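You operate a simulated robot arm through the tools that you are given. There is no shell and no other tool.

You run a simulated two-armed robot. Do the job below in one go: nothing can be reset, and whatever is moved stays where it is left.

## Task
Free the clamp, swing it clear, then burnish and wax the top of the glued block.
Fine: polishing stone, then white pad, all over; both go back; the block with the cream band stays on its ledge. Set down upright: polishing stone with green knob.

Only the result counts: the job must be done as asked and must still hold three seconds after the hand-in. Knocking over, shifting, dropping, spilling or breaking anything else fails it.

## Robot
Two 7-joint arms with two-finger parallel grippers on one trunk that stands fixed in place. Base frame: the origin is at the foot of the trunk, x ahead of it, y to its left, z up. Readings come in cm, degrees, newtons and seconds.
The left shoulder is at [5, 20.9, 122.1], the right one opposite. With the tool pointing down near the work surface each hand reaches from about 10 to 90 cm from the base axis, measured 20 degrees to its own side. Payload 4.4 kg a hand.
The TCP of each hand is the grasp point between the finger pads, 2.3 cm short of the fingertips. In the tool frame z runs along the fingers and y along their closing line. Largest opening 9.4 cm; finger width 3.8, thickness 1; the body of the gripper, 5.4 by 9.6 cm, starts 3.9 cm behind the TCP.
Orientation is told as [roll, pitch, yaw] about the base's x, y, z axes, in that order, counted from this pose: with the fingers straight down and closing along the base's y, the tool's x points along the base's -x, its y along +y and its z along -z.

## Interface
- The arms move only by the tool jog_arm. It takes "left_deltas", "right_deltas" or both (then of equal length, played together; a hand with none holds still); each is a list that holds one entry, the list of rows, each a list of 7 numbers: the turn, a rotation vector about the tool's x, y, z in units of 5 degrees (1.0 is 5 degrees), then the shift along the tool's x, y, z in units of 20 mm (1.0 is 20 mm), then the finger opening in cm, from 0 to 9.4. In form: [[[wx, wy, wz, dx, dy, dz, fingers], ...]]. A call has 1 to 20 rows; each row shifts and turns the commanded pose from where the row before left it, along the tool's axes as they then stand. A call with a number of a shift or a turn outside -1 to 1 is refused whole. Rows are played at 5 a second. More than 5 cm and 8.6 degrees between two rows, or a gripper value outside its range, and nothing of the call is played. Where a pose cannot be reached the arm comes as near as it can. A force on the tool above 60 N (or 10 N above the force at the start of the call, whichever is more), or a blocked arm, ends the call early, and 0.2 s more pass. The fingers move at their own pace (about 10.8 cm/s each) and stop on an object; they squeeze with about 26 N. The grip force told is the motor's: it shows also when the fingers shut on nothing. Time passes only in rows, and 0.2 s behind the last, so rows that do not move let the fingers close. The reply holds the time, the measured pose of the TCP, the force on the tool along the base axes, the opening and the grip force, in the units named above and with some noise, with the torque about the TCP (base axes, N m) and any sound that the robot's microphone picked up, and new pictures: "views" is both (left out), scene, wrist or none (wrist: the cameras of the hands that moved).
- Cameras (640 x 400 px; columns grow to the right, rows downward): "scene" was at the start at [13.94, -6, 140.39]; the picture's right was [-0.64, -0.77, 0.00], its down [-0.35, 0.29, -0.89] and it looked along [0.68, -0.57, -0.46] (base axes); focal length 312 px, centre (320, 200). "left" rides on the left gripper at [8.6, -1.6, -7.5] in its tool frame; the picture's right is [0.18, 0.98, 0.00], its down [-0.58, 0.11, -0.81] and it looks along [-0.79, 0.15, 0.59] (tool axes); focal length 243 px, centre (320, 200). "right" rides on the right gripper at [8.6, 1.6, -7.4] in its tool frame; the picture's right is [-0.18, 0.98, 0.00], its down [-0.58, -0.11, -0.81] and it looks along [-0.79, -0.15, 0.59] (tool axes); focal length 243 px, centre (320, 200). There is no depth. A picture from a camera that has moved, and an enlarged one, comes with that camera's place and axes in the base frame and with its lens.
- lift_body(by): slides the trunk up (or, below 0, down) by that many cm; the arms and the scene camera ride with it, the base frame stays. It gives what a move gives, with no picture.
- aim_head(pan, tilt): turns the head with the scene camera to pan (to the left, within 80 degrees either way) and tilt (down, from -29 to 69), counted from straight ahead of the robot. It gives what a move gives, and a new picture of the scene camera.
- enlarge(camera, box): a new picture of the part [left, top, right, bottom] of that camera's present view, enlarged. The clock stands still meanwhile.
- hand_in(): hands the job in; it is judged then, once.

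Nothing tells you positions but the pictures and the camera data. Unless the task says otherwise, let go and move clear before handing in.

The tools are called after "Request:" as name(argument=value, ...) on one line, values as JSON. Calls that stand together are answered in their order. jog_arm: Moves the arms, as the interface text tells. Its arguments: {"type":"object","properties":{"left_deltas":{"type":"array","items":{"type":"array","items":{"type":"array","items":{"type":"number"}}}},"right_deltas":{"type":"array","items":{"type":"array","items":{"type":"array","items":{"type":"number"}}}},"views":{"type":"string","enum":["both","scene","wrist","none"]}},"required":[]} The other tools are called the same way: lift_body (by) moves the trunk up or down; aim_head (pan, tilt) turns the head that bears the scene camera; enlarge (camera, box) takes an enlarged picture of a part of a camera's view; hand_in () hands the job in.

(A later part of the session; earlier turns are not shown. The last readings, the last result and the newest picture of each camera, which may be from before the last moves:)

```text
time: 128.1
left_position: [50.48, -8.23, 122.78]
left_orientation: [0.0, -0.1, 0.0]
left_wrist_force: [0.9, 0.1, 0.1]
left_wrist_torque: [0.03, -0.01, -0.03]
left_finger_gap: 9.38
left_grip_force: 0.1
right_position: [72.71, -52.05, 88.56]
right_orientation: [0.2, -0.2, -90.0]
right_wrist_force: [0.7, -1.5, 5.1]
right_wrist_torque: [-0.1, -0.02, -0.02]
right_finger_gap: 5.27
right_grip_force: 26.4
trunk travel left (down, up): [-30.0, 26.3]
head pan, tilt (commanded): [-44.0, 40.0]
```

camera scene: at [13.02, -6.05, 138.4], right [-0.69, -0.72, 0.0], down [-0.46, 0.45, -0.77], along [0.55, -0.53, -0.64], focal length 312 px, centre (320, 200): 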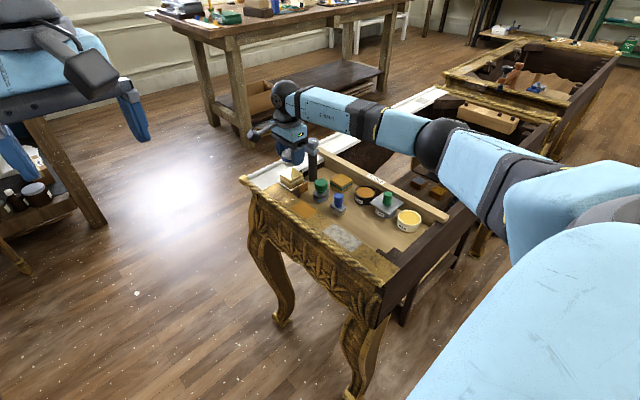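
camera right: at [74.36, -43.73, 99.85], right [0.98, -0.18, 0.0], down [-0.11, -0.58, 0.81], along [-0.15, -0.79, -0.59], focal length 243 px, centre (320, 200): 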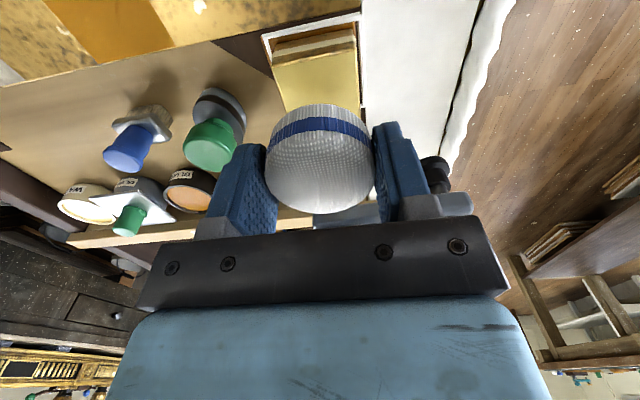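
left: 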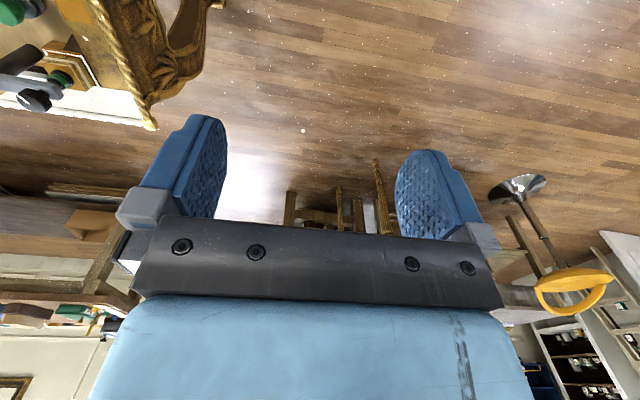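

About 5 N. Starting the raster with the pad within ±1 cm of centre.

Request:
jog_arm(right_deltas=[[[0, 0, 0, -0.25, -0.25, 0, 4.0], [0, 0, 0, -0.25, -0.25, 0, 4.0], [0, 0, 0, 0, 0.25, 0, 4.0], [0, 0, 0, 0, 0.25, 0, 4.0], [0, 0, 0, 0, 0.25, 0, 4.0], [0, 0, 0, 0, 0.25, 0, 4.0], [0, 0, 0, 0.25, 0, 0, 4.0], [0, 0, 0, 0, -0.25, 0, 4.0], [0, 0, 0, 0, -0.25, 0, 4.0], [0, 0, 0, 0, -0.25, 0, 4.0], [0, 0, 0, 0, -0.25, 0, 4.0]]], views="none")

Request:
enlarge(camera="scene", box=[275, 145, 335, 190])

Request:
enlarge(camera="right", box=[200, 0, 440, 200])

```text
time: 130.5
left_position: [50.45, -8.11, 122.86]
left_orientation: [-0.1, -0.1, -0.1]
left_wrist_force: [0.7, 0.0, -0.1]
left_wrist_torque: [0.04, 0.0, 0.0]
left_finger_gap: 9.43
left_grip_force: 0.0
right_position: [71.55, -52.38, 88.54]
right_orientation: [0.3, -0.3, -89.9]
right_wrist_force: [5.8, 0.3, 14.0]
right_wrist_torque: [-0.03, -0.48, -0.06]
right_finger_gap: 5.28
right_grip_force: 26.0
trunk travel left (down, up): [-30.0, 26.3]
head pan, tilt (commanded): [-44.0, 40.0]
```

```text
8.89 times, centred on (305, 168) of scene
camera zoom: at [12.91, -5.9, 138.43], right [-0.69, -0.72, 0.0], down [-0.46, 0.45, -0.77], along [0.55, -0.53, -0.64], focal length 2772 px, centre (453, 489)
```

zoom: 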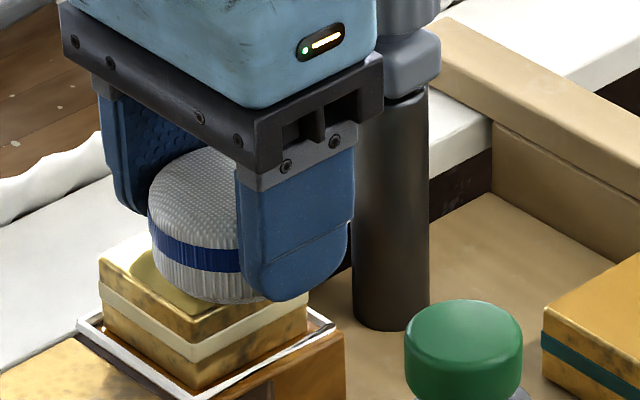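

```text
2.00 times, centred on (320, 100) of right
camera zoom: at [73.18, -43.99, 95.93], right [0.98, -0.18, 0.01], down [-0.11, -0.58, 0.81], along [-0.15, -0.79, -0.59], focal length 485 px, centre (320, 400)
```

zoom: 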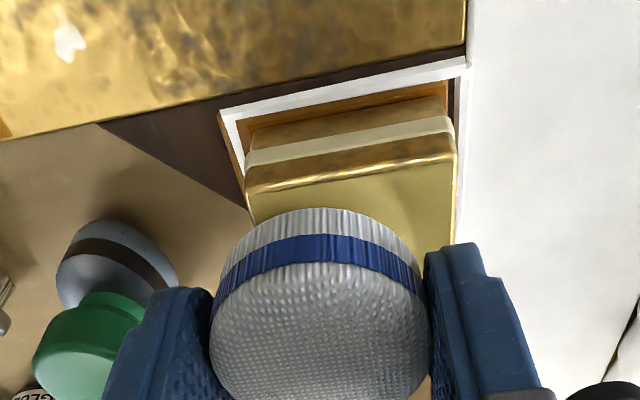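

There is a visible boundary on the top between the glossy unwaxed area and a softer sheen where the pad has been, so the pad works as it is. Pressure crept up to 14 N, so I'll ease up slightly and continue.

Request:
jog_arm(right_deltas=[[[0, 0, 0, 0.25, 0, -0.05, 4.0], [0, 0, 0, 0, 0.25, 0, 4.0], [0, 0, 0, 0, 0.25, 0, 4.0], [0, 0, 0, 0, 0.25, 0, 4.0], [0, 0, 0, 0, 0.25, 0, 4.0]]], views="none")

```text
time: 131.7
left_position: [50.3, -8.14, 122.84]
left_orientation: [-0.2, -0.1, 0.0]
left_wrist_force: [0.3, 0.8, 0.4]
left_wrist_torque: [0.02, 0.0, 0.01]
left_finger_gap: 9.41
left_grip_force: 0.1
right_position: [73.61, -52.23, 88.26]
right_orientation: [0.2, -0.2, -89.9]
right_wrist_force: [-4.8, 1.3, 10.2]
right_wrist_torque: [0.0, 0.34, -0.02]
right_finger_gap: 5.27
right_grip_force: 25.9
trunk travel left (down, up): [-30.0, 26.3]
head pan, tilt (commanded): [-44.0, 40.0]
```

Request:
jog_arm(right_deltas=[[[0, 0, 0, 0.25, 0, -0.02, 4.0], [0, 0, 0, 0, -0.25, 0, 4.0], [0, 0, 0, 0, -0.25, 0, 4.0], [0, 0, 0, 0, -0.25, 0, 4.0], [0, 0, 0, 0, -0.25, 0, 4.0], [0, 0, 0, 0.25, 0, 0, 4.0], [0, 0, 0, 0, 0.25, 0, 4.0], [0, 0, 0, 0, 0.25, 0, 4.0], [0, 0, 0, 0, 0.25, 0, 4.0], [0, 0, 0, 0, 0.25, 0, 4.0]]], views="none")

Request:
enlarge(camera="scene", box=[275, 145, 335, 190])

Request:
enlarge(camera="right", box=[200, 0, 440, 200])

```text
time: 133.9
left_position: [50.27, -8.22, 122.82]
left_orientation: [-0.1, -0.1, -0.1]
left_wrist_force: [-0.2, -0.8, 0.5]
left_wrist_torque: [0.0, -0.01, 0.02]
left_finger_gap: 9.4
left_grip_force: 0.1
right_position: [73.76, -51.17, 88.49]
right_orientation: [0.2, -0.2, -90.0]
right_wrist_force: [-3.8, 0.1, 9.0]
right_wrist_torque: [-0.04, 0.32, -0.04]
right_finger_gap: 5.27
right_grip_force: 26.1
trunk travel left (down, up): [-30.0, 26.3]
head pan, tilt (commanded): [-44.0, 40.0]
```

```text
8.89 times, centred on (305, 168) of scene
camera zoom: at [12.89, -5.92, 138.43], right [-0.69, -0.72, 0.0], down [-0.46, 0.45, -0.77], along [0.55, -0.53, -0.64], focal length 2772 px, centre (453, 489)
```

zoom: 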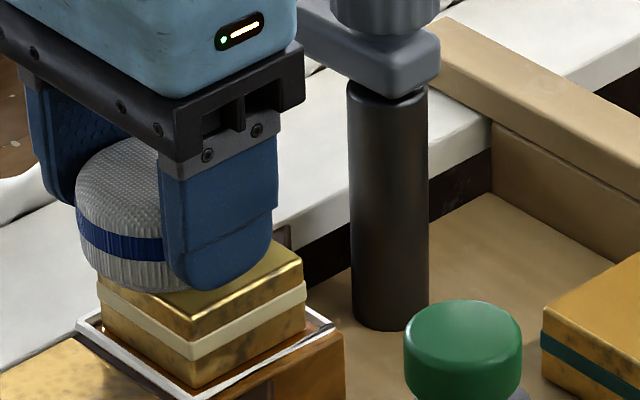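

```text
2.00 times, centred on (320, 100) of right
camera zoom: at [75.28, -42.65, 95.94], right [0.98, -0.18, 0.0], down [-0.11, -0.58, 0.81], along [-0.15, -0.79, -0.59], focal length 485 px, centre (320, 400)
```

zoom: 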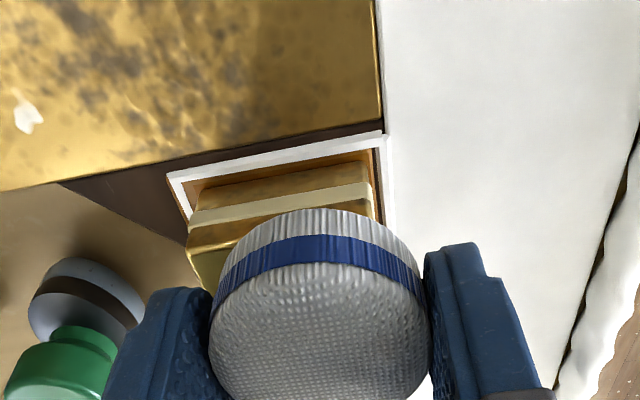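

The waxed areas turn a deeper gold, so coverage can be judged. Now the cross-pass along y.

Request:
jog_arm(right_deltas=[[[0, 0, 0, -0.25, 0.05, 0, 4.0], [0, 0, 0, -0.25, 0, 0, 4.0], [0, 0, 0, -0.25, 0, 0, 4.0], [0, 0, 0, -0.3, 0, 0, 4.0], [0, 0, 0, 0, -0.25, 0, 4.0], [0, 0, 0, 0.25, 0, 0, 4.0], [0, 0, 0, 0.25, 0, 0, 4.0], [0, 0, 0, 0.25, 0, 0, 4.0], [0, 0, 0, 0.25, 0, 0, 4.0], [0, 0, 0, 0, -0.25, 0, 4.0], [0, 0, 0, -0.25, 0, 0, 4.0], [0, 0, 0, -0.25, 0, 0, 4.0], [0, 0, 0, -0.25, 0, 0, 4.0], [0, 0, 0, -0.25, 0, 0, 4.0], [0, 0, 0, 0, -0.25, 0, 4.0], [0, 0, 0, 0.25, 0, 0, 4.0], [0, 0, 0, 0.25, 0, 0, 4.0], [0, 0, 0, 0.25, 0, 0, 4.0], [0, 0, 0, 0.25, 0, 0, 4.0]]], views="none")

Request:
jog_arm(right_deltas=[[[0, 0, 0, 0, -0.3, 0, 4.0], [0, 0, 0, -0.25, 0, 0, 4.0], [0, 0, 0, -0.25, 0, 0, 4.0], [0, 0, 0, -0.25, 0, 0, 4.0], [0, 0, 0, -0.25, 0, 0, 4.0]]], views="none")

Request:
enlarge(camera="scene", box=[275, 145, 335, 190])

Request:
enlarge(camera="right", box=[200, 0, 440, 200])

```text
time: 137.9
left_position: [50.4, -8.24, 122.89]
left_orientation: [0.1, -0.1, 0.0]
left_wrist_force: [-0.4, 1.1, 0.0]
left_wrist_torque: [0.01, -0.01, -0.02]
left_finger_gap: 9.4
left_grip_force: 0.1
right_position: [72.35, -51.3, 88.53]
right_orientation: [0.2, -0.1, -90.0]
right_wrist_force: [-0.4, -4.1, 7.1]
right_wrist_torque: [-0.3, -0.05, 0.01]
right_finger_gap: 5.24
right_grip_force: 25.9
trunk travel left (down, up): [-30.0, 26.3]
head pan, tilt (commanded): [-44.0, 40.0]
```

```text
time: 139.1
left_position: [50.45, -8.21, 122.73]
left_orientation: [0.0, -0.1, 0.0]
left_wrist_force: [-0.2, 0.7, 0.1]
left_wrist_torque: [-0.02, 0.0, 0.02]
left_finger_gap: 9.4
left_grip_force: 0.0
right_position: [71.83, -53.35, 88.46]
right_orientation: [0.1, -0.1, -90.0]
right_wrist_force: [0.4, 1.1, 1.1]
right_wrist_torque: [0.04, -0.01, 0.04]
right_finger_gap: 5.24
right_grip_force: 25.6
trunk travel left (down, up): [-30.0, 26.3]
head pan, tilt (commanded): [-44.0, 40.0]
```

```text
8.89 times, centred on (305, 168) of scene
camera zoom: at [13.03, -6.01, 138.39], right [-0.69, -0.72, 0.0], down [-0.46, 0.45, -0.77], along [0.55, -0.53, -0.64], focal length 2772 px, centre (453, 489)
```

zoom: 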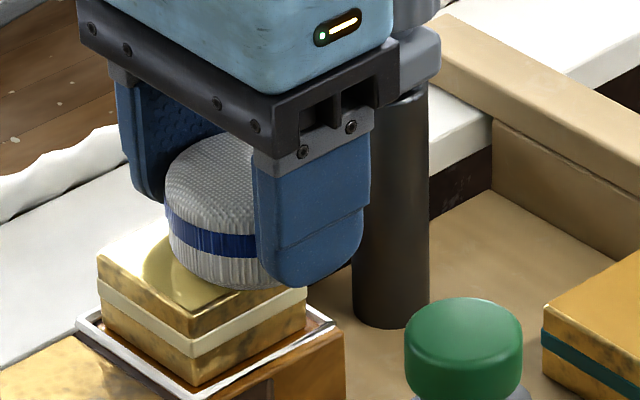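

```text
2.00 times, centred on (320, 100) of right
camera zoom: at [73.28, -44.77, 95.96], right [0.98, -0.18, 0.0], down [-0.11, -0.58, 0.81], along [-0.15, -0.79, -0.59], focal length 485 px, centre (320, 400)
```

zoom: 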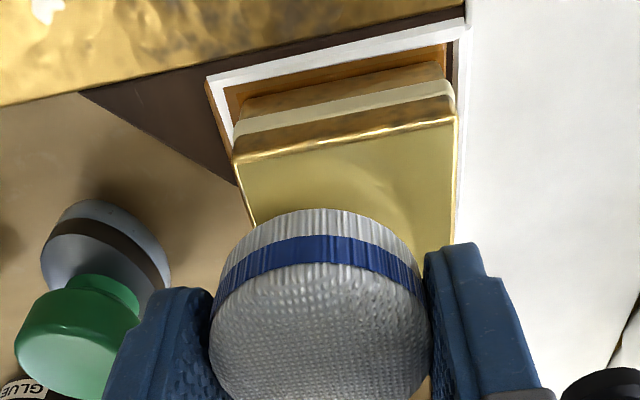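

Pressure is light along the -y edge, so I'll add a little and run that edge again before lifting to inspect.

Request:
jog_arm(right_deltas=[[[0, 0, 0, 0, 0, 0.06, 4.0], [0, 0, 0, 0, 0.25, 0, 4.0], [0, 0, 0, 0, 0.25, 0, 4.0], [0, 0, 0, 0, 0.25, 0, 4.0], [0, 0, 0, 0, 0.25, 0, 4.0], [0, 0, 0, 0, 0.1, 0, 4.0], [0, 0, 0, 0.15, 0, 0, 4.0], [0, 0, 0, 0, -0.25, 0, 4.0], [0, 0, 0, 0, -0.25, 0, 4.0], [0, 0, 0, 0, -0.25, 0, 4.0], [0, 0, 0, 0, -0.25, 0, 4.0], [0, 0, 0, 0, -0.1, 0, 4.0]]], views="none")

Request:
jog_arm(right_deltas=[[[0, 0, 0, 0, 0, -0.5, 4.0], [0, 0, 0, 0, 0, -0.8, 4.0], [0, 0, 0, 0, 0, -0.4, 4.0], [0, 0, 0, -0.2, -0.9, 0, 4.0], [0, 0, 0, -0.2, -0.9, 0, 4.0], [0, 0, 0, -0.2, -0.9, 0, 4.0], [0, 0, 0, -0.2, -0.9, 0, 4.0], [0, 0, 0, 0, 0, 0, 4.0]]], views="wrist")

Request:
enlarge(camera="scene", box=[275, 140, 345, 200])

Request:
enlarge(camera="right", box=[380, 0, 560, 120])

```text
time: 141.7
left_position: [50.44, -8.22, 122.78]
left_orientation: [-0.1, 0.0, 0.0]
left_wrist_force: [-0.2, 0.7, 0.6]
left_wrist_torque: [-0.01, -0.07, -0.01]
left_finger_gap: 9.41
left_grip_force: 0.0
right_position: [71.88, -52.99, 88.49]
right_orientation: [0.3, -0.2, -90.0]
right_wrist_force: [3.3, 0.6, 7.3]
right_wrist_torque: [0.0, -0.28, 0.0]
right_finger_gap: 5.25
right_grip_force: 26.3
trunk travel left (down, up): [-30.0, 26.3]
head pan, tilt (commanded): [-44.0, 40.0]
```

```text
time: 143.5
left_position: [50.51, -8.16, 122.69]
left_orientation: [0.0, 0.0, 0.0]
left_wrist_force: [0.1, 0.2, -1.3]
left_wrist_torque: [0.0, 0.02, 0.02]
left_finger_gap: 9.4
left_grip_force: 0.2
right_position: [64.52, -54.69, 91.72]
right_orientation: [0.1, 0.0, -90.0]
right_wrist_force: [1.3, 0.3, 0.1]
right_wrist_torque: [-0.02, 0.0, -0.01]
right_finger_gap: 5.25
right_grip_force: 26.3
trunk travel left (down, up): [-30.0, 26.3]
head pan, tilt (commanded): [-44.0, 40.0]
camera right: at [66.07, -46.16, 99.19], right [0.98, -0.18, 0.0], down [-0.11, -0.58, 0.81], along [-0.15, -0.79, -0.59], focal length 243 px, centre (320, 200)
```

right: 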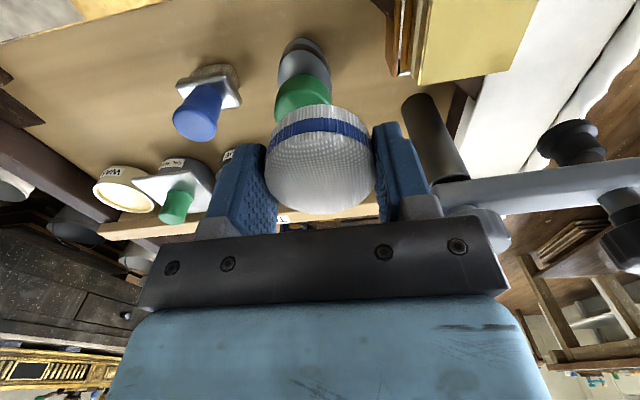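

```text
6.67 times, centred on (310, 170) of scene
camera zoom: at [13.09, -6.02, 138.39], right [-0.69, -0.72, 0.0], down [-0.46, 0.45, -0.77], along [0.55, -0.53, -0.64], focal length 2079 px, centre (387, 400)
```

zoom: 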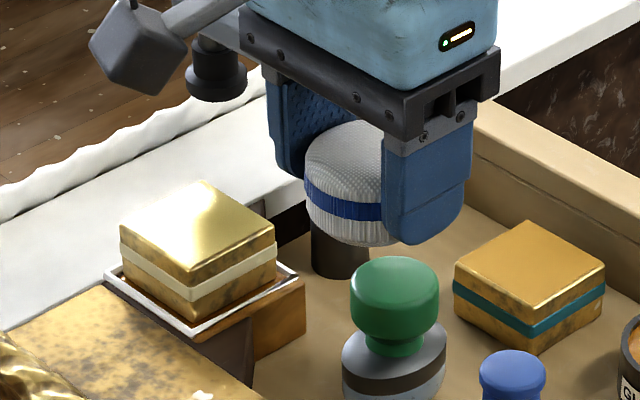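

```text
3.33 times, centred on (470, 60) of right
camera zoom: at [66.07, -46.16, 99.19], right [0.98, -0.18, 0.0], down [-0.11, -0.58, 0.81], along [-0.15, -0.79, -0.59], focal length 809 px, centre (-180, 667)
```

zoom: 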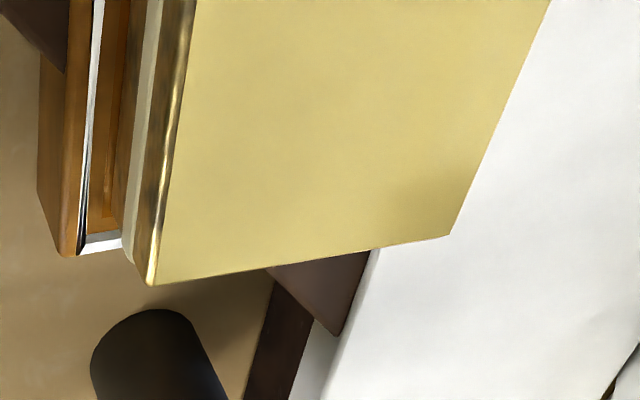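

The top looks much the same as before the pad. I'll compare with the same close-up as I took after the stone.

Request:
enlarge(camera="scene", box=[286, 162, 316, 184])

Request:
enlarge(camera="scene", box=[395, 200, 435, 235])

Request:
enlarge(camera="right", box=[80, 150, 220, 230])

```text
16.00 times, centred on (301, 173) of scene
camera zoom: at [13.09, -6.02, 138.39], right [-0.69, -0.72, 0.0], down [-0.46, 0.45, -0.77], along [0.55, -0.53, -0.64], focal length 4989 px, centre (624, 632)
```

zoom: 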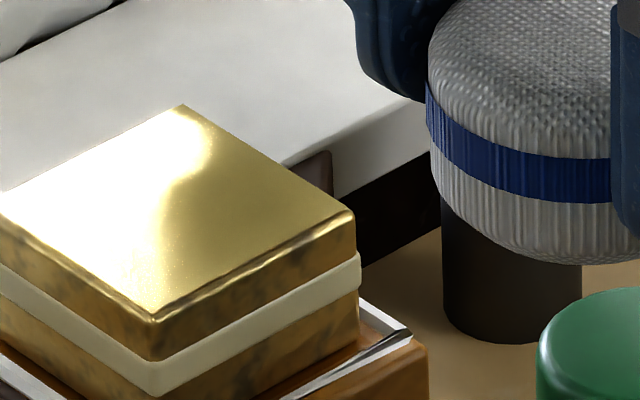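

```text
11.43 times, centred on (415, 218) of scene
camera zoom: at [13.09, -6.02, 138.39], right [-0.69, -0.72, 0.0], down [-0.46, 0.45, -0.77], along [0.55, -0.53, -0.64], focal length 3564 px, centre (-766, 0)
```

zoom: 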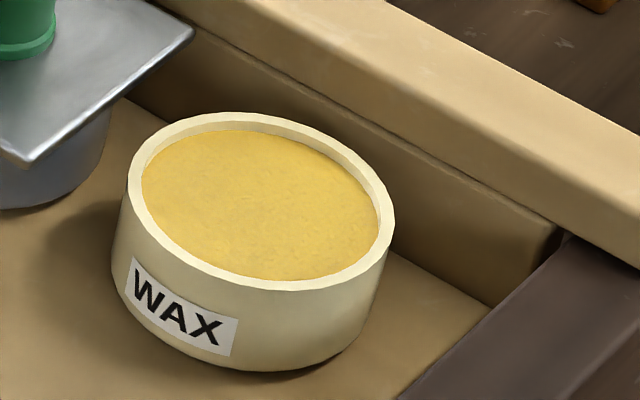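

```text
4.57 times, centred on (150, 190) of right
camera zoom: at [66.07, -46.16, 99.19], right [0.98, -0.18, 0.0], down [-0.11, -0.58, 0.81], along [-0.15, -0.79, -0.59], focal length 1109 px, centre (1097, 246)
```

zoom: 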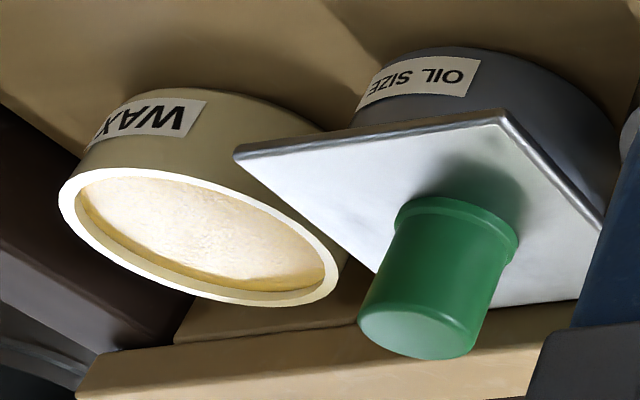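

The top is pixel-identical to before, so the dry pad leaves no wax; it has to be charged from the open WAX tin first. Triangulation puts the tin's rim centre at (39.55, -64.22), z≈82.45, with the wax recessed about 0.35 cm. I'll go there by first moving along x, clear of the oil-size lid, then along y.

Request:
jog_arm(right_deltas=[[[0, 0, 0, 0, -0.833, -0.2, 4.0], [0, 0, 0, 0, -0.833, -0.2, 4.0], [0, 0, 0, 0, -0.833, -0.1, 4.0], [0, 0, 0, 0, -0.833, 0, 4.0], [0, 0, 0, 0, -0.833, 0, 4.0], [0, 0, 0, 0, -0.833, 0, 4.0], [0, 0, 0, 0, -0.833, 0, 4.0], [0, 0, 0, 0, -0.833, 0, 4.0], [0, 0, 0, 0, -0.833, 0, 4.0], [0, 0, 0, 0, -0.833, 0, 4.0], [0, 0, 0, 0, -0.833, 0, 4.0], [0, 0, 0, 0, -0.833, 0, 4.0], [0, 0, 0, 0, -0.833, 0, 4.0], [0, 0, 0, 0, -0.833, 0, 4.0], [0, 0, 0, 0, -0.833, 0, 4.0], [0, 0, 0, 0, 0, 0, 4.0]]], views="wrist")

Request:
enlarge(camera="right", box=[160, 60, 480, 260])

```text
time: 146.9
left_position: [50.49, -8.23, 122.69]
left_orientation: [-0.1, 0.1, 0.0]
left_wrist_force: [0.3, 0.1, -0.5]
left_wrist_torque: [-0.02, 0.01, -0.06]
left_finger_gap: 9.38
left_grip_force: 0.1
right_position: [39.41, -54.75, 92.76]
right_orientation: [0.0, -0.2, -90.0]
right_wrist_force: [-0.2, -0.4, 0.1]
right_wrist_torque: [0.03, -0.01, -0.01]
right_finger_gap: 5.27
right_grip_force: 26.2
trunk travel left (down, up): [-30.0, 26.3]
head pan, tilt (commanded): [-44.0, 40.0]
camera right: at [41.05, -46.06, 100.14], right [0.98, -0.18, 0.0], down [-0.11, -0.58, 0.81], along [-0.15, -0.79, -0.59], focal length 243 px, centre (320, 200)
```

right: 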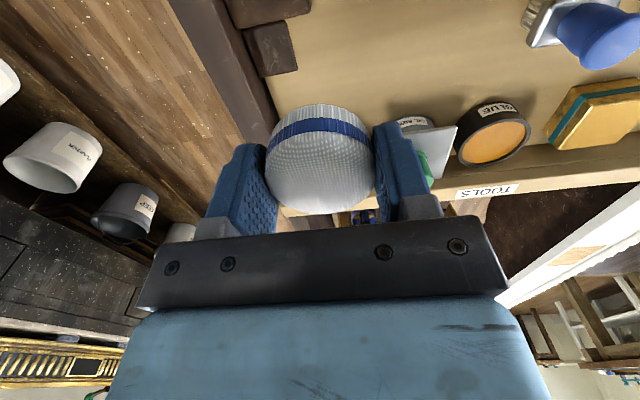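

```text
2.00 times, centred on (320, 160) of right
camera zoom: at [41.05, -46.06, 100.14], right [0.98, -0.18, 0.0], down [-0.11, -0.58, 0.81], along [-0.15, -0.79, -0.59], focal length 485 px, centre (320, 280)
```

zoom: 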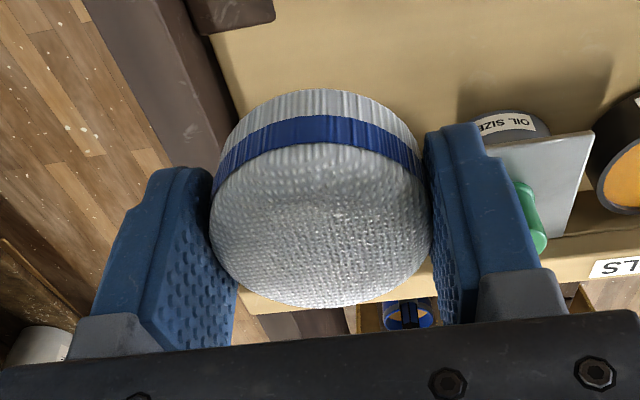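

The route is clear. Now I'll move along -y to above the wax tin, staying high.

Request:
jog_arm(right_deltas=[[[0, 0, 0, -0.79, 0.02, 0, 4.0], [0, 0, 0, -0.79, 0.01, 0, 4.0], [0, 0, 0, -0.79, 0.01, 0, 4.0], [0, 0, 0, -0.79, 0.01, 0, 4.0], [0, 0, 0, -0.79, 0.01, 0, 4.0], [0, 0, 0, -0.79, 0.01, 0, 4.0], [0, 0, 0, 0, 0, 0, 4.0]]], views="both")

Request:
enlarge(camera="scene", box=[370, 150, 470, 240])

Request:
enlarge(camera="right", box=[200, 0, 440, 200])

```text
time: 148.5
left_position: [50.45, -8.15, 122.66]
left_orientation: [0.0, 0.0, 0.0]
left_wrist_force: [0.0, -0.5, 0.6]
left_wrist_torque: [-0.01, -0.04, -0.01]
left_finger_gap: 9.39
left_grip_force: 0.1
right_position: [39.61, -63.93, 92.85]
right_orientation: [0.0, -0.1, -90.0]
right_wrist_force: [0.4, -0.3, -0.5]
right_wrist_torque: [0.01, 0.0, 0.01]
right_finger_gap: 5.25
right_grip_force: 25.9
trunk travel left (down, up): [-30.0, 26.3]
head pan, tilt (commanded): [-44.0, 40.0]
camera scene: at [13.04, -6.02, 138.4], right [-0.69, -0.72, 0.0], down [-0.46, 0.45, -0.77], along [0.55, -0.53, -0.64], focal length 312 px, centre (320, 200)
camera right: at [41.16, -55.4, 100.31], right [0.98, -0.18, 0.0], down [-0.11, -0.58, 0.81], along [-0.15, -0.79, -0.59], focal length 243 px, centre (320, 200)
```

scene: 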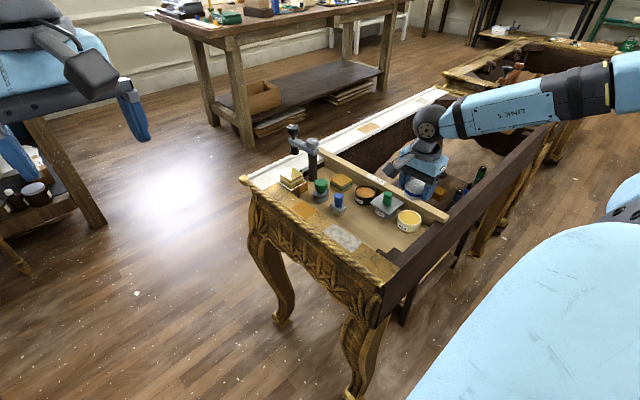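
right: 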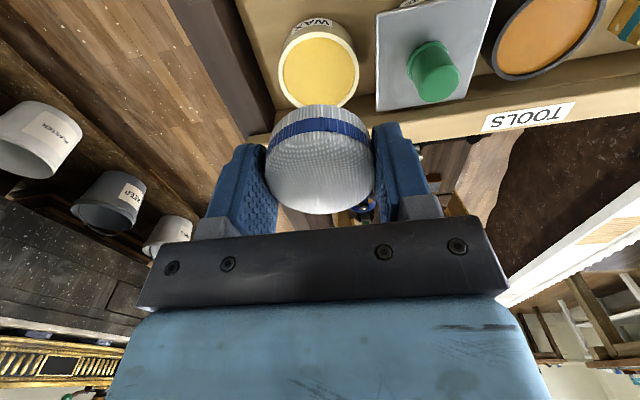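

```text
4.44 times, centred on (420, 195) of scene
camera zoom: at [13.04, -6.02, 138.4], right [-0.69, -0.72, 0.0], down [-0.46, 0.45, -0.77], along [0.55, -0.53, -0.64], focal length 1386 px, centre (-124, 222)
```

zoom: 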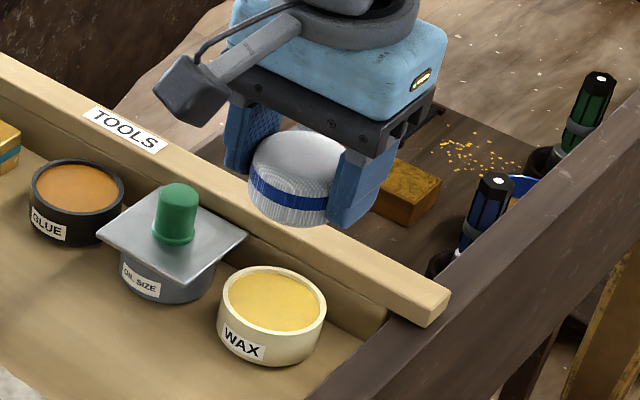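

```text
2.00 times, centred on (320, 100) of right
camera zoom: at [41.16, -55.4, 100.31], right [0.98, -0.18, 0.0], down [-0.11, -0.58, 0.81], along [-0.15, -0.79, -0.59], focal length 485 px, centre (320, 400)
```

zoom: 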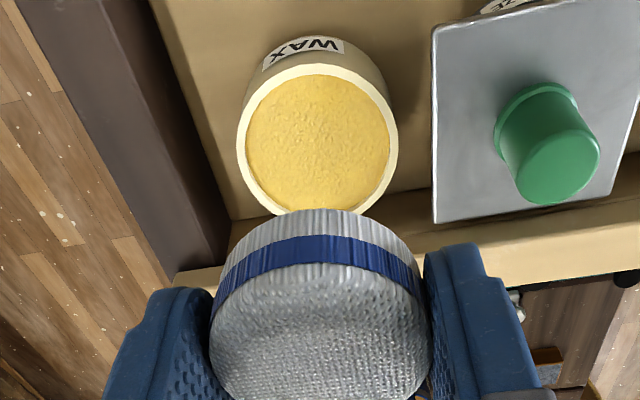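

The tin's centre is confirmed at about (39.5, -64.1). The pad is slightly wider than the opening, so I'll first touch it down flat, gently, and feel for contact near TCP z≈85.5.

Request:
jog_arm(right_deltas=[[[0, 0, 0, -0.07, -0.05, 0.5, 4.0], [0, 0, 0, 0, 0, 0.7, 4.0], [0, 0, 0, 0, 0, 0.7, 4.0], [0, 0, 0, 0, 0, 0.7, 4.0], [0, 0, 0, 0, 0, 0.5, 4.0], [0, 0, 0, 0, 0, 0.2, 4.0], [0, 0, 0, 0, 0, 0, 4.0]]], views="wrist")

Request:
enlarge(camera="scene", box=[370, 180, 450, 240])

Request:
enlarge(camera="right", box=[200, 0, 440, 200])

```text
time: 150.1
left_position: [50.38, -8.29, 122.73]
left_orientation: [-0.1, -0.1, 0.0]
left_wrist_force: [-0.2, -0.6, -0.5]
left_wrist_torque: [-0.01, 0.02, 0.03]
left_finger_gap: 9.41
left_grip_force: 0.0
right_position: [39.54, -64.27, 86.22]
right_orientation: [0.1, -0.1, -90.0]
right_wrist_force: [0.3, 0.1, -0.2]
right_wrist_torque: [0.0, 0.02, -0.03]
right_finger_gap: 5.28
right_grip_force: 26.6
trunk travel left (down, up): [-30.0, 26.3]
head pan, tilt (commanded): [-44.0, 40.0]
camera right: at [41.03, -55.68, 93.55], right [0.98, -0.18, 0.0], down [-0.11, -0.58, 0.81], along [-0.15, -0.79, -0.59], focal length 243 px, centre (320, 200)
```

right: 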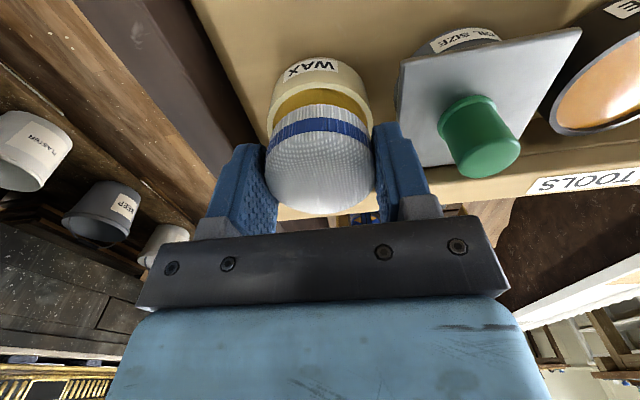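

```text
6.67 times, centred on (410, 210) of scene
camera zoom: at [13.05, -6.03, 138.4], right [-0.69, -0.72, 0.0], down [-0.46, 0.45, -0.77], along [0.55, -0.53, -0.64], focal length 2079 px, centre (-280, 133)
```

zoom: 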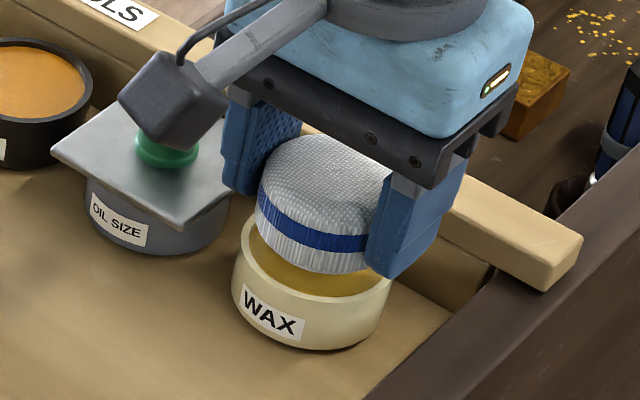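

```text
2.00 times, centred on (320, 100) of right
camera zoom: at [41.03, -55.68, 93.55], right [0.98, -0.18, 0.0], down [-0.11, -0.58, 0.81], along [-0.15, -0.79, -0.59], focal length 485 px, centre (320, 400)
```

zoom: 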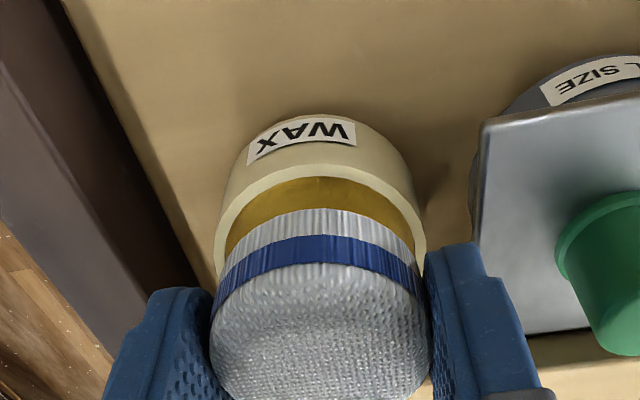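

The pad is right over the tin, both fingers clear of the lid and rail. Lowering gently to contact.

Request:
jog_arm(right_deltas=[[[0, 0, 0, 0, 0, 0.1, 4.0], [0, 0, 0, 0, 0, 0.1, 4.0], [0, 0, 0, 0, 0, 0, 4.0]]], views="none")

Request:
jog_arm(right_deltas=[[[0, 0, 0, 0, 0, 0.05, 4.0], [0, 0, 0, 0, 0, 0, 4.0]]], views="none")

Request:
jog_arm(right_deltas=[[[0, 0, 0, 0, 0, 0.05, 4.0], [0, 0, 0, 0, 0, 0, 4.0]]], views="none")

```text
time: 150.9
left_position: [50.44, -8.25, 122.68]
left_orientation: [0.1, 0.0, 0.1]
left_wrist_force: [0.2, -0.1, -0.6]
left_wrist_torque: [-0.01, -0.01, 0.0]
left_finger_gap: 9.4
left_grip_force: 0.0
right_position: [39.52, -64.23, 85.69]
right_orientation: [0.1, -0.1, -90.1]
right_wrist_force: [0.3, -0.7, -0.3]
right_wrist_torque: [0.05, 0.03, 0.01]
right_finger_gap: 5.25
right_grip_force: 26.5
trunk travel left (down, up): [-30.0, 26.3]
head pan, tilt (commanded): [-44.0, 40.0]
```

```text
time: 151.5
left_position: [50.46, -8.3, 122.79]
left_orientation: [0.0, 0.1, 0.0]
left_wrist_force: [0.2, 0.4, -0.2]
left_wrist_torque: [0.0, 0.0, 0.01]
left_finger_gap: 9.4
left_grip_force: 0.1
right_position: [39.58, -64.29, 85.69]
right_orientation: [0.0, -0.1, -90.0]
right_wrist_force: [0.3, -0.4, -0.5]
right_wrist_torque: [0.01, 0.03, 0.02]
right_finger_gap: 5.26
right_grip_force: 25.7
trunk travel left (down, up): [-30.0, 26.3]
head pan, tilt (commanded): [-44.0, 40.0]
```

```text
time: 152.1
left_position: [50.44, -8.32, 122.69]
left_orientation: [0.0, 0.0, 0.0]
left_wrist_force: [-0.1, 0.4, -0.2]
left_wrist_torque: [-0.02, -0.02, -0.05]
left_finger_gap: 9.39
left_grip_force: 0.1
right_position: [39.59, -64.29, 85.54]
right_orientation: [0.1, -0.1, -90.0]
right_wrist_force: [0.4, -0.3, -0.4]
right_wrist_torque: [0.01, 0.0, 0.04]
right_finger_gap: 5.22
right_grip_force: 26.4
trunk travel left (down, up): [-30.0, 26.3]
head pan, tilt (commanded): [-44.0, 40.0]
```

Request:
jog_arm(right_deltas=[[[0, 0, 0, 0, 0, 0.05, 4.0], [0, 0, 0, 0, 0, 0, 4.0]]], views="none")

Request:
jog_arm(right_deltas=[[[0, 0, 0, 0, 0, 0.05, 4.0], [0, 0, 0, 0, 0, 0, 4.0]]], views="none")

Request:
enlarge(camera="scene", box=[380, 190, 440, 235])

Request:
enlarge(camera="right", box=[240, 20, 400, 140])

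```text
time: 152.7
left_position: [50.45, -8.27, 122.74]
left_orientation: [0.0, 0.0, 0.0]
left_wrist_force: [0.1, 0.3, -0.5]
left_wrist_torque: [0.0, 0.01, 0.0]
left_finger_gap: 9.38
left_grip_force: 0.0
right_position: [39.59, -64.16, 85.44]
right_orientation: [0.1, -0.1, -90.0]
right_wrist_force: [-0.1, 0.9, -0.6]
right_wrist_torque: [0.02, 0.0, 0.01]
right_finger_gap: 5.27
right_grip_force: 25.6
trunk travel left (down, up): [-30.0, 26.3]
head pan, tilt (commanded): [-44.0, 40.0]
```

```text
time: 153.3
left_position: [50.47, -8.23, 122.7]
left_orientation: [0.0, 0.0, 0.0]
left_wrist_force: [0.4, 0.3, -0.2]
left_wrist_torque: [-0.02, -0.02, 0.01]
left_finger_gap: 9.4
left_grip_force: 0.0
right_position: [39.47, -64.18, 85.37]
right_orientation: [0.0, -0.1, -89.9]
right_wrist_force: [-1.1, -0.5, 0.0]
right_wrist_torque: [0.02, 0.05, 0.02]
right_finger_gap: 5.27
right_grip_force: 26.1
trunk travel left (down, up): [-30.0, 26.3]
head pan, tilt (commanded): [-44.0, 40.0]
```

```text
8.89 times, centred on (410, 212) of scene
camera zoom: at [13.05, -6.03, 138.4], right [-0.69, -0.72, 0.0], down [-0.46, 0.45, -0.77], along [0.55, -0.53, -0.64], focal length 2772 px, centre (-480, 89)
```

zoom: 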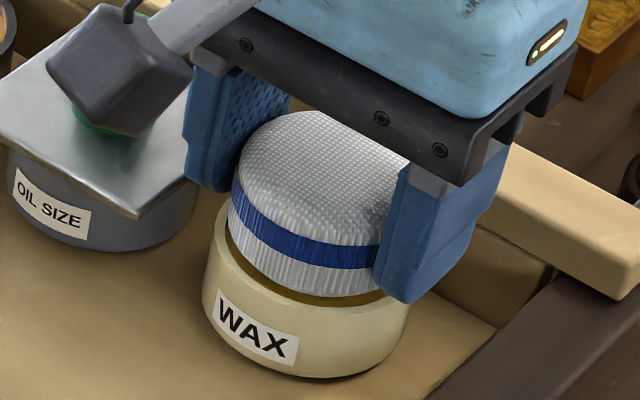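

```text
3.33 times, centred on (320, 80) of right
camera zoom: at [41.02, -55.63, 92.79], right [0.98, -0.18, 0.0], down [-0.11, -0.58, 0.81], along [-0.15, -0.79, -0.59], focal length 809 px, centre (320, 600)
```

zoom: 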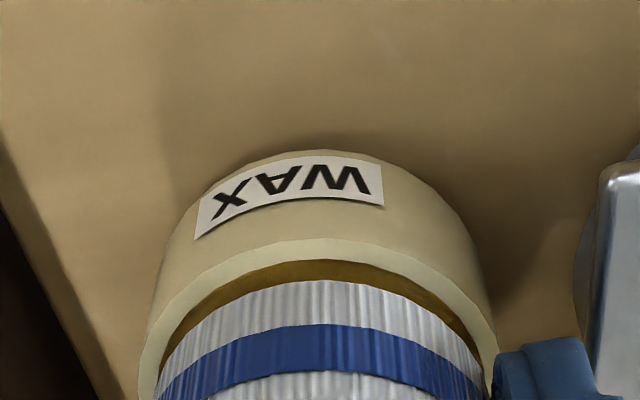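

No contact yet at z=85.37, and the pad appears to fit just inside the opening. I'll keep lowering in 1 mm steps, watching for side load.

Request:
jog_arm(right_deltas=[[[0, 0, 0, 0, 0, 0.05, 4.0], [0, 0, 0, 0, 0, 0, 4.0]]], views="none")

Request:
jog_arm(right_deltas=[[[0, 0, 0, 0, 0, 0.05, 4.0], [0, 0, 0, 0, 0, 0, 4.0]]], views="none")

Request:
enlarge(camera="right", box=[240, 20, 400, 140])

```text
time: 153.9
left_position: [50.36, -8.29, 122.79]
left_orientation: [0.0, 0.0, 0.0]
left_wrist_force: [0.6, 0.6, -1.2]
left_wrist_torque: [0.02, 0.01, 0.03]
left_finger_gap: 9.43
left_grip_force: 0.0
right_position: [39.43, -64.24, 85.22]
right_orientation: [0.1, -0.1, -89.9]
right_wrist_force: [-0.3, -0.5, -2.2]
right_wrist_torque: [0.02, 0.0, 0.03]
right_finger_gap: 5.27
right_grip_force: 26.1
trunk travel left (down, up): [-30.0, 26.3]
head pan, tilt (commanded): [-44.0, 40.0]
```

```text
time: 154.5
left_position: [50.52, -8.17, 122.76]
left_orientation: [0.1, 0.1, 0.0]
left_wrist_force: [0.4, -0.4, 0.1]
left_wrist_torque: [0.02, -0.03, 0.01]
left_finger_gap: 9.42
left_grip_force: 0.0
right_position: [39.61, -64.37, 85.3]
right_orientation: [0.2, -0.3, -90.1]
right_wrist_force: [-0.5, 0.1, 4.7]
right_wrist_torque: [-0.05, 0.04, 0.02]
right_finger_gap: 5.26
right_grip_force: 26.1
trunk travel left (down, up): [-30.0, 26.3]
head pan, tilt (commanded): [-44.0, 40.0]
```

```text
3.33 times, centred on (320, 80) of right
camera zoom: at [41.09, -55.64, 92.59], right [0.98, -0.18, 0.0], down [-0.11, -0.58, 0.81], along [-0.15, -0.79, -0.59], focal length 809 px, centre (320, 600)
```

zoom: 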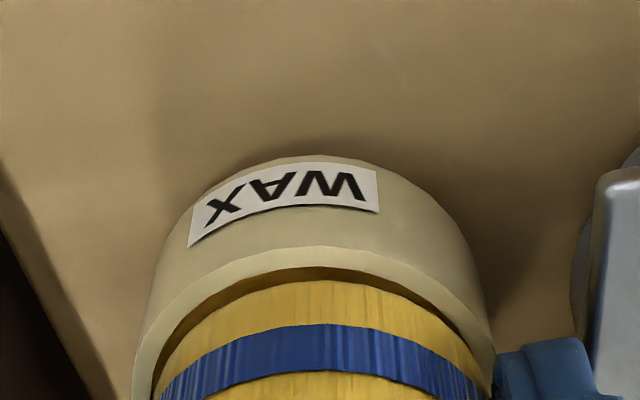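

The pad has turned yellow; it has picked up wax at about 5 N. I'll lift straight out of the tin.

Request:
jog_arm(right_deltas=[[[0, 0, 0, 0, 0, -0.2, 4.0], [0, 0, 0, 0, 0, -0.4, 4.0], [0, 0, 0, 0, 0, -0.8, 4.0], [0, 0, 0, 0, 0, -0.8, 4.0], [0, 0, 0, 0, 0, -0.8, 4.0], [0, 0, 0, 0, 0, -0.7, 4.0], [0, 0, 0, 0, 0, 0, 4.0]]], views="wrist")

Request:
enlarge(camera="scene", box=[370, 150, 470, 240])

```text
time: 156.1
left_position: [50.51, -8.3, 122.73]
left_orientation: [-0.1, -0.1, 0.0]
left_wrist_force: [-0.4, 0.2, -1.3]
left_wrist_torque: [0.0, -0.03, 0.01]
left_finger_gap: 9.39
left_grip_force: 0.1
right_position: [39.4, -64.38, 92.47]
right_orientation: [0.1, -0.2, -90.0]
right_wrist_force: [0.5, 0.2, -0.3]
right_wrist_torque: [0.0, 0.01, 0.0]
right_finger_gap: 5.26
right_grip_force: 25.5
trunk travel left (down, up): [-30.0, 26.3]
head pan, tilt (commanded): [-44.0, 40.0]
camera right: at [40.9, -55.73, 99.85], right [0.98, -0.18, 0.0], down [-0.11, -0.58, 0.81], along [-0.15, -0.79, -0.59], focal length 243 px, centre (320, 200)
```

right: 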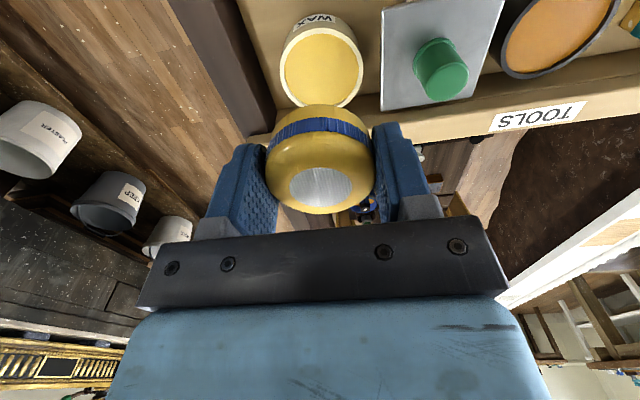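

```text
4.44 times, centred on (420, 195) of scene
camera zoom: at [13.06, -6.06, 138.39], right [-0.69, -0.72, 0.0], down [-0.46, 0.45, -0.77], along [0.55, -0.53, -0.64], focal length 1386 px, centre (-124, 222)
```

zoom: 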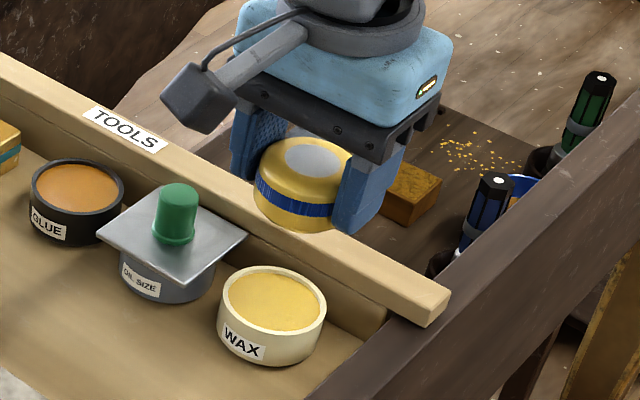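

The pad is charged and the tin hasn't moved. Now back over to the block: first along +y away from the tin, then along +x.

Request:
jog_arm(right_deltas=[[[0, 0, 0, 0.8, 0, 0, 4.0], [0, 0, 0, 0.8, 0, 0, 4.0], [0, 0, 0, 0.8, 0, 0, 4.0], [0, 0, 0, 0.8, 0, 0, 4.0], [0, 0, 0, 0.8, 0, 0, 4.0], [0, 0, 0, 0.8, 0, 0, 4.0]]], views="none")

Request:
jog_arm(right_deltas=[[[0, 0, 0, 0.06, 0.829, 0, 4.0], [0, 0, 0, 0.06, 0.829, 0, 4.0], [0, 0, 0, 0.06, 0.829, 0, 4.0], [0, 0, 0, 0.06, 0.829, 0, 4.0], [0, 0, 0, 0.06, 0.829, 0, 4.0], [0, 0, 0, 0.06, 0.829, 0, 4.0], [0, 0, 0, 0.06, 0.829, 0, 4.0], [0, 0, 0, 0.06, 0.829, 0, 4.0], [0, 0, 0, 0.06, 0.829, 0, 4.0], [0, 0, 0, 0.06, 0.829, 0, 4.0], [0, 0, 0, 0.06, 0.829, 0, 4.0], [0, 0, 0, 0.06, 0.829, 0, 4.0], [0, 0, 0, 0.06, 0.829, 0, 4.0], [0, 0, 0, 0.06, 0.829, 0, 4.0], [0, 0, 0, 0.06, 0.829, 0, 4.0], [0, 0, 0, 0.06, 0.829, 0, 4.0], [0, 0, 0, 0.06, 0.829, 0, 4.0], [0, 0, 0, 0.06, 0.829, 0, 4.0], [0, 0, 0, 0.06, 0.829, 0, 4.0], [0, 0, 0, 0.06, 0.829, 0, 4.0]]], views="wrist")

Request:
enlarge(camera="scene", box=[270, 130, 350, 195])

```text
time: 157.5
left_position: [50.4, -8.18, 122.66]
left_orientation: [-0.1, 0.0, 0.0]
left_wrist_force: [-0.3, -0.6, 0.1]
left_wrist_torque: [0.01, 0.01, 0.0]
left_finger_gap: 9.41
left_grip_force: 0.1
right_position: [39.46, -54.72, 92.59]
right_orientation: [0.1, -0.2, -90.0]
right_wrist_force: [0.7, 0.6, -0.5]
right_wrist_torque: [-0.01, 0.01, -0.01]
right_finger_gap: 5.26
right_grip_force: 26.2
trunk travel left (down, up): [-30.0, 26.3]
head pan, tilt (commanded): [-44.0, 40.0]
```

```text
time: 161.7
left_position: [50.52, -8.15, 122.7]
left_orientation: [0.1, 0.0, 0.0]
left_wrist_force: [0.0, 0.7, 1.2]
left_wrist_torque: [-0.03, 0.02, -0.02]
left_finger_gap: 9.39
left_grip_force: 0.0
right_position: [72.74, -52.39, 92.63]
right_orientation: [0.1, -0.1, -90.1]
right_wrist_force: [0.1, -0.4, -0.3]
right_wrist_torque: [-0.02, -0.01, 0.03]
right_finger_gap: 5.25
right_grip_force: 26.1
trunk travel left (down, up): [-30.0, 26.3]
head pan, tilt (commanded): [-44.0, 40.0]
camera right: at [74.37, -43.79, 100.05], right [0.98, -0.19, 0.0], down [-0.11, -0.58, 0.81], along [-0.15, -0.79, -0.59], focal length 243 px, centre (320, 200)
```

right: 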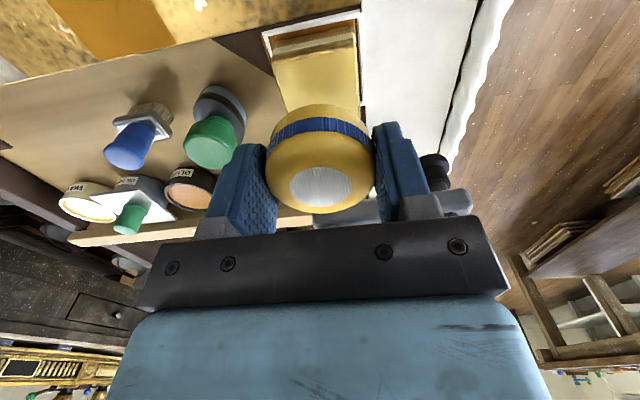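

```text
6.15 times, centred on (310, 162) of scene
camera zoom: at [13.08, -6.01, 138.39], right [-0.69, -0.72, 0.0], down [-0.46, 0.45, -0.77], along [0.55, -0.53, -0.64], focal length 1919 px, centre (382, 431)
```

zoom: 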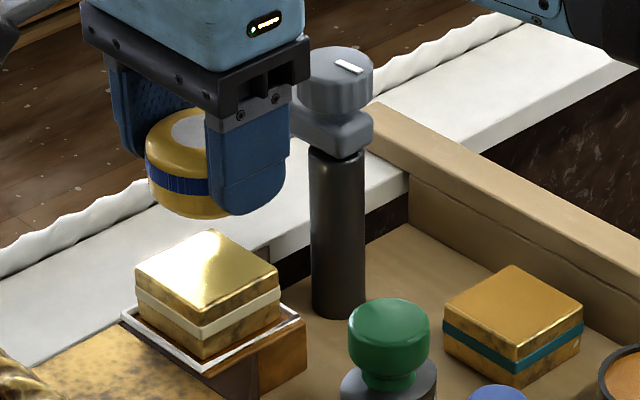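

In position over the block. Lowering again to light contact.

Request:
jog_arm(right_deltas=[[[0, 0, 0, 0.03, 0, 0.7, 4.0], [0, 0, 0, 0, 0, 0.7, 4.0], [0, 0, 0, 0, 0, 0.5, 4.0], [0, 0, 0, 0, 0, 0.1, 4.0], [0, 0, 0, 0, 0, 0, 4.0]]], views="none")

Request:
jog_arm(right_deltas=[[[0, 0, 0, 0, 0, 0.05, 4.0], [0, 0, 0, 0, 0, 0, 4.0]]], views="none")

Request:
jog_arm(right_deltas=[[[0, 0, 0, 0, 0, 0.05, 4.0], [0, 0, 0, 0, 0, 0, 4.0]]], views="none")

```text
time: 162.9
left_position: [50.38, -8.27, 122.77]
left_orientation: [-0.1, -0.1, 0.1]
left_wrist_force: [0.5, 0.4, 0.1]
left_wrist_torque: [-0.02, 0.03, 0.0]
left_finger_gap: 9.4
left_grip_force: 0.0
right_position: [72.82, -52.22, 88.48]
right_orientation: [0.2, -0.1, -90.1]
right_wrist_force: [-0.9, -0.8, 1.7]
right_wrist_torque: [-0.03, 0.02, 0.01]
right_finger_gap: 5.26
right_grip_force: 26.5
trunk travel left (down, up): [-30.0, 26.3]
head pan, tilt (commanded): [-44.0, 40.0]
```

```text
time: 163.5
left_position: [50.45, -8.2, 122.76]
left_orientation: [-0.1, -0.1, 0.1]
left_wrist_force: [-0.7, -0.6, -0.8]
left_wrist_torque: [-0.01, 0.02, -0.01]
left_finger_gap: 9.41
left_grip_force: 0.1
right_position: [72.83, -52.28, 88.66]
right_orientation: [0.2, -0.1, -90.0]
right_wrist_force: [2.0, -0.4, 4.4]
right_wrist_torque: [0.0, -0.12, 0.01]
right_finger_gap: 5.25
right_grip_force: 25.9
trunk travel left (down, up): [-30.0, 26.3]
head pan, tilt (commanded): [-44.0, 40.0]
```

```text
time: 164.1
left_position: [50.31, -8.23, 122.86]
left_orientation: [-0.1, 0.0, -0.1]
left_wrist_force: [-0.5, 0.9, -0.1]
left_wrist_torque: [0.0, -0.02, 0.0]
left_finger_gap: 9.39
left_grip_force: 0.1
right_position: [72.87, -52.31, 88.61]
right_orientation: [0.3, -0.3, -90.0]
right_wrist_force: [0.7, -0.5, 8.6]
right_wrist_torque: [-0.02, -0.06, -0.01]
right_finger_gap: 5.25
right_grip_force: 25.9
trunk travel left (down, up): [-30.0, 26.3]
head pan, tilt (commanded): [-44.0, 40.0]
```

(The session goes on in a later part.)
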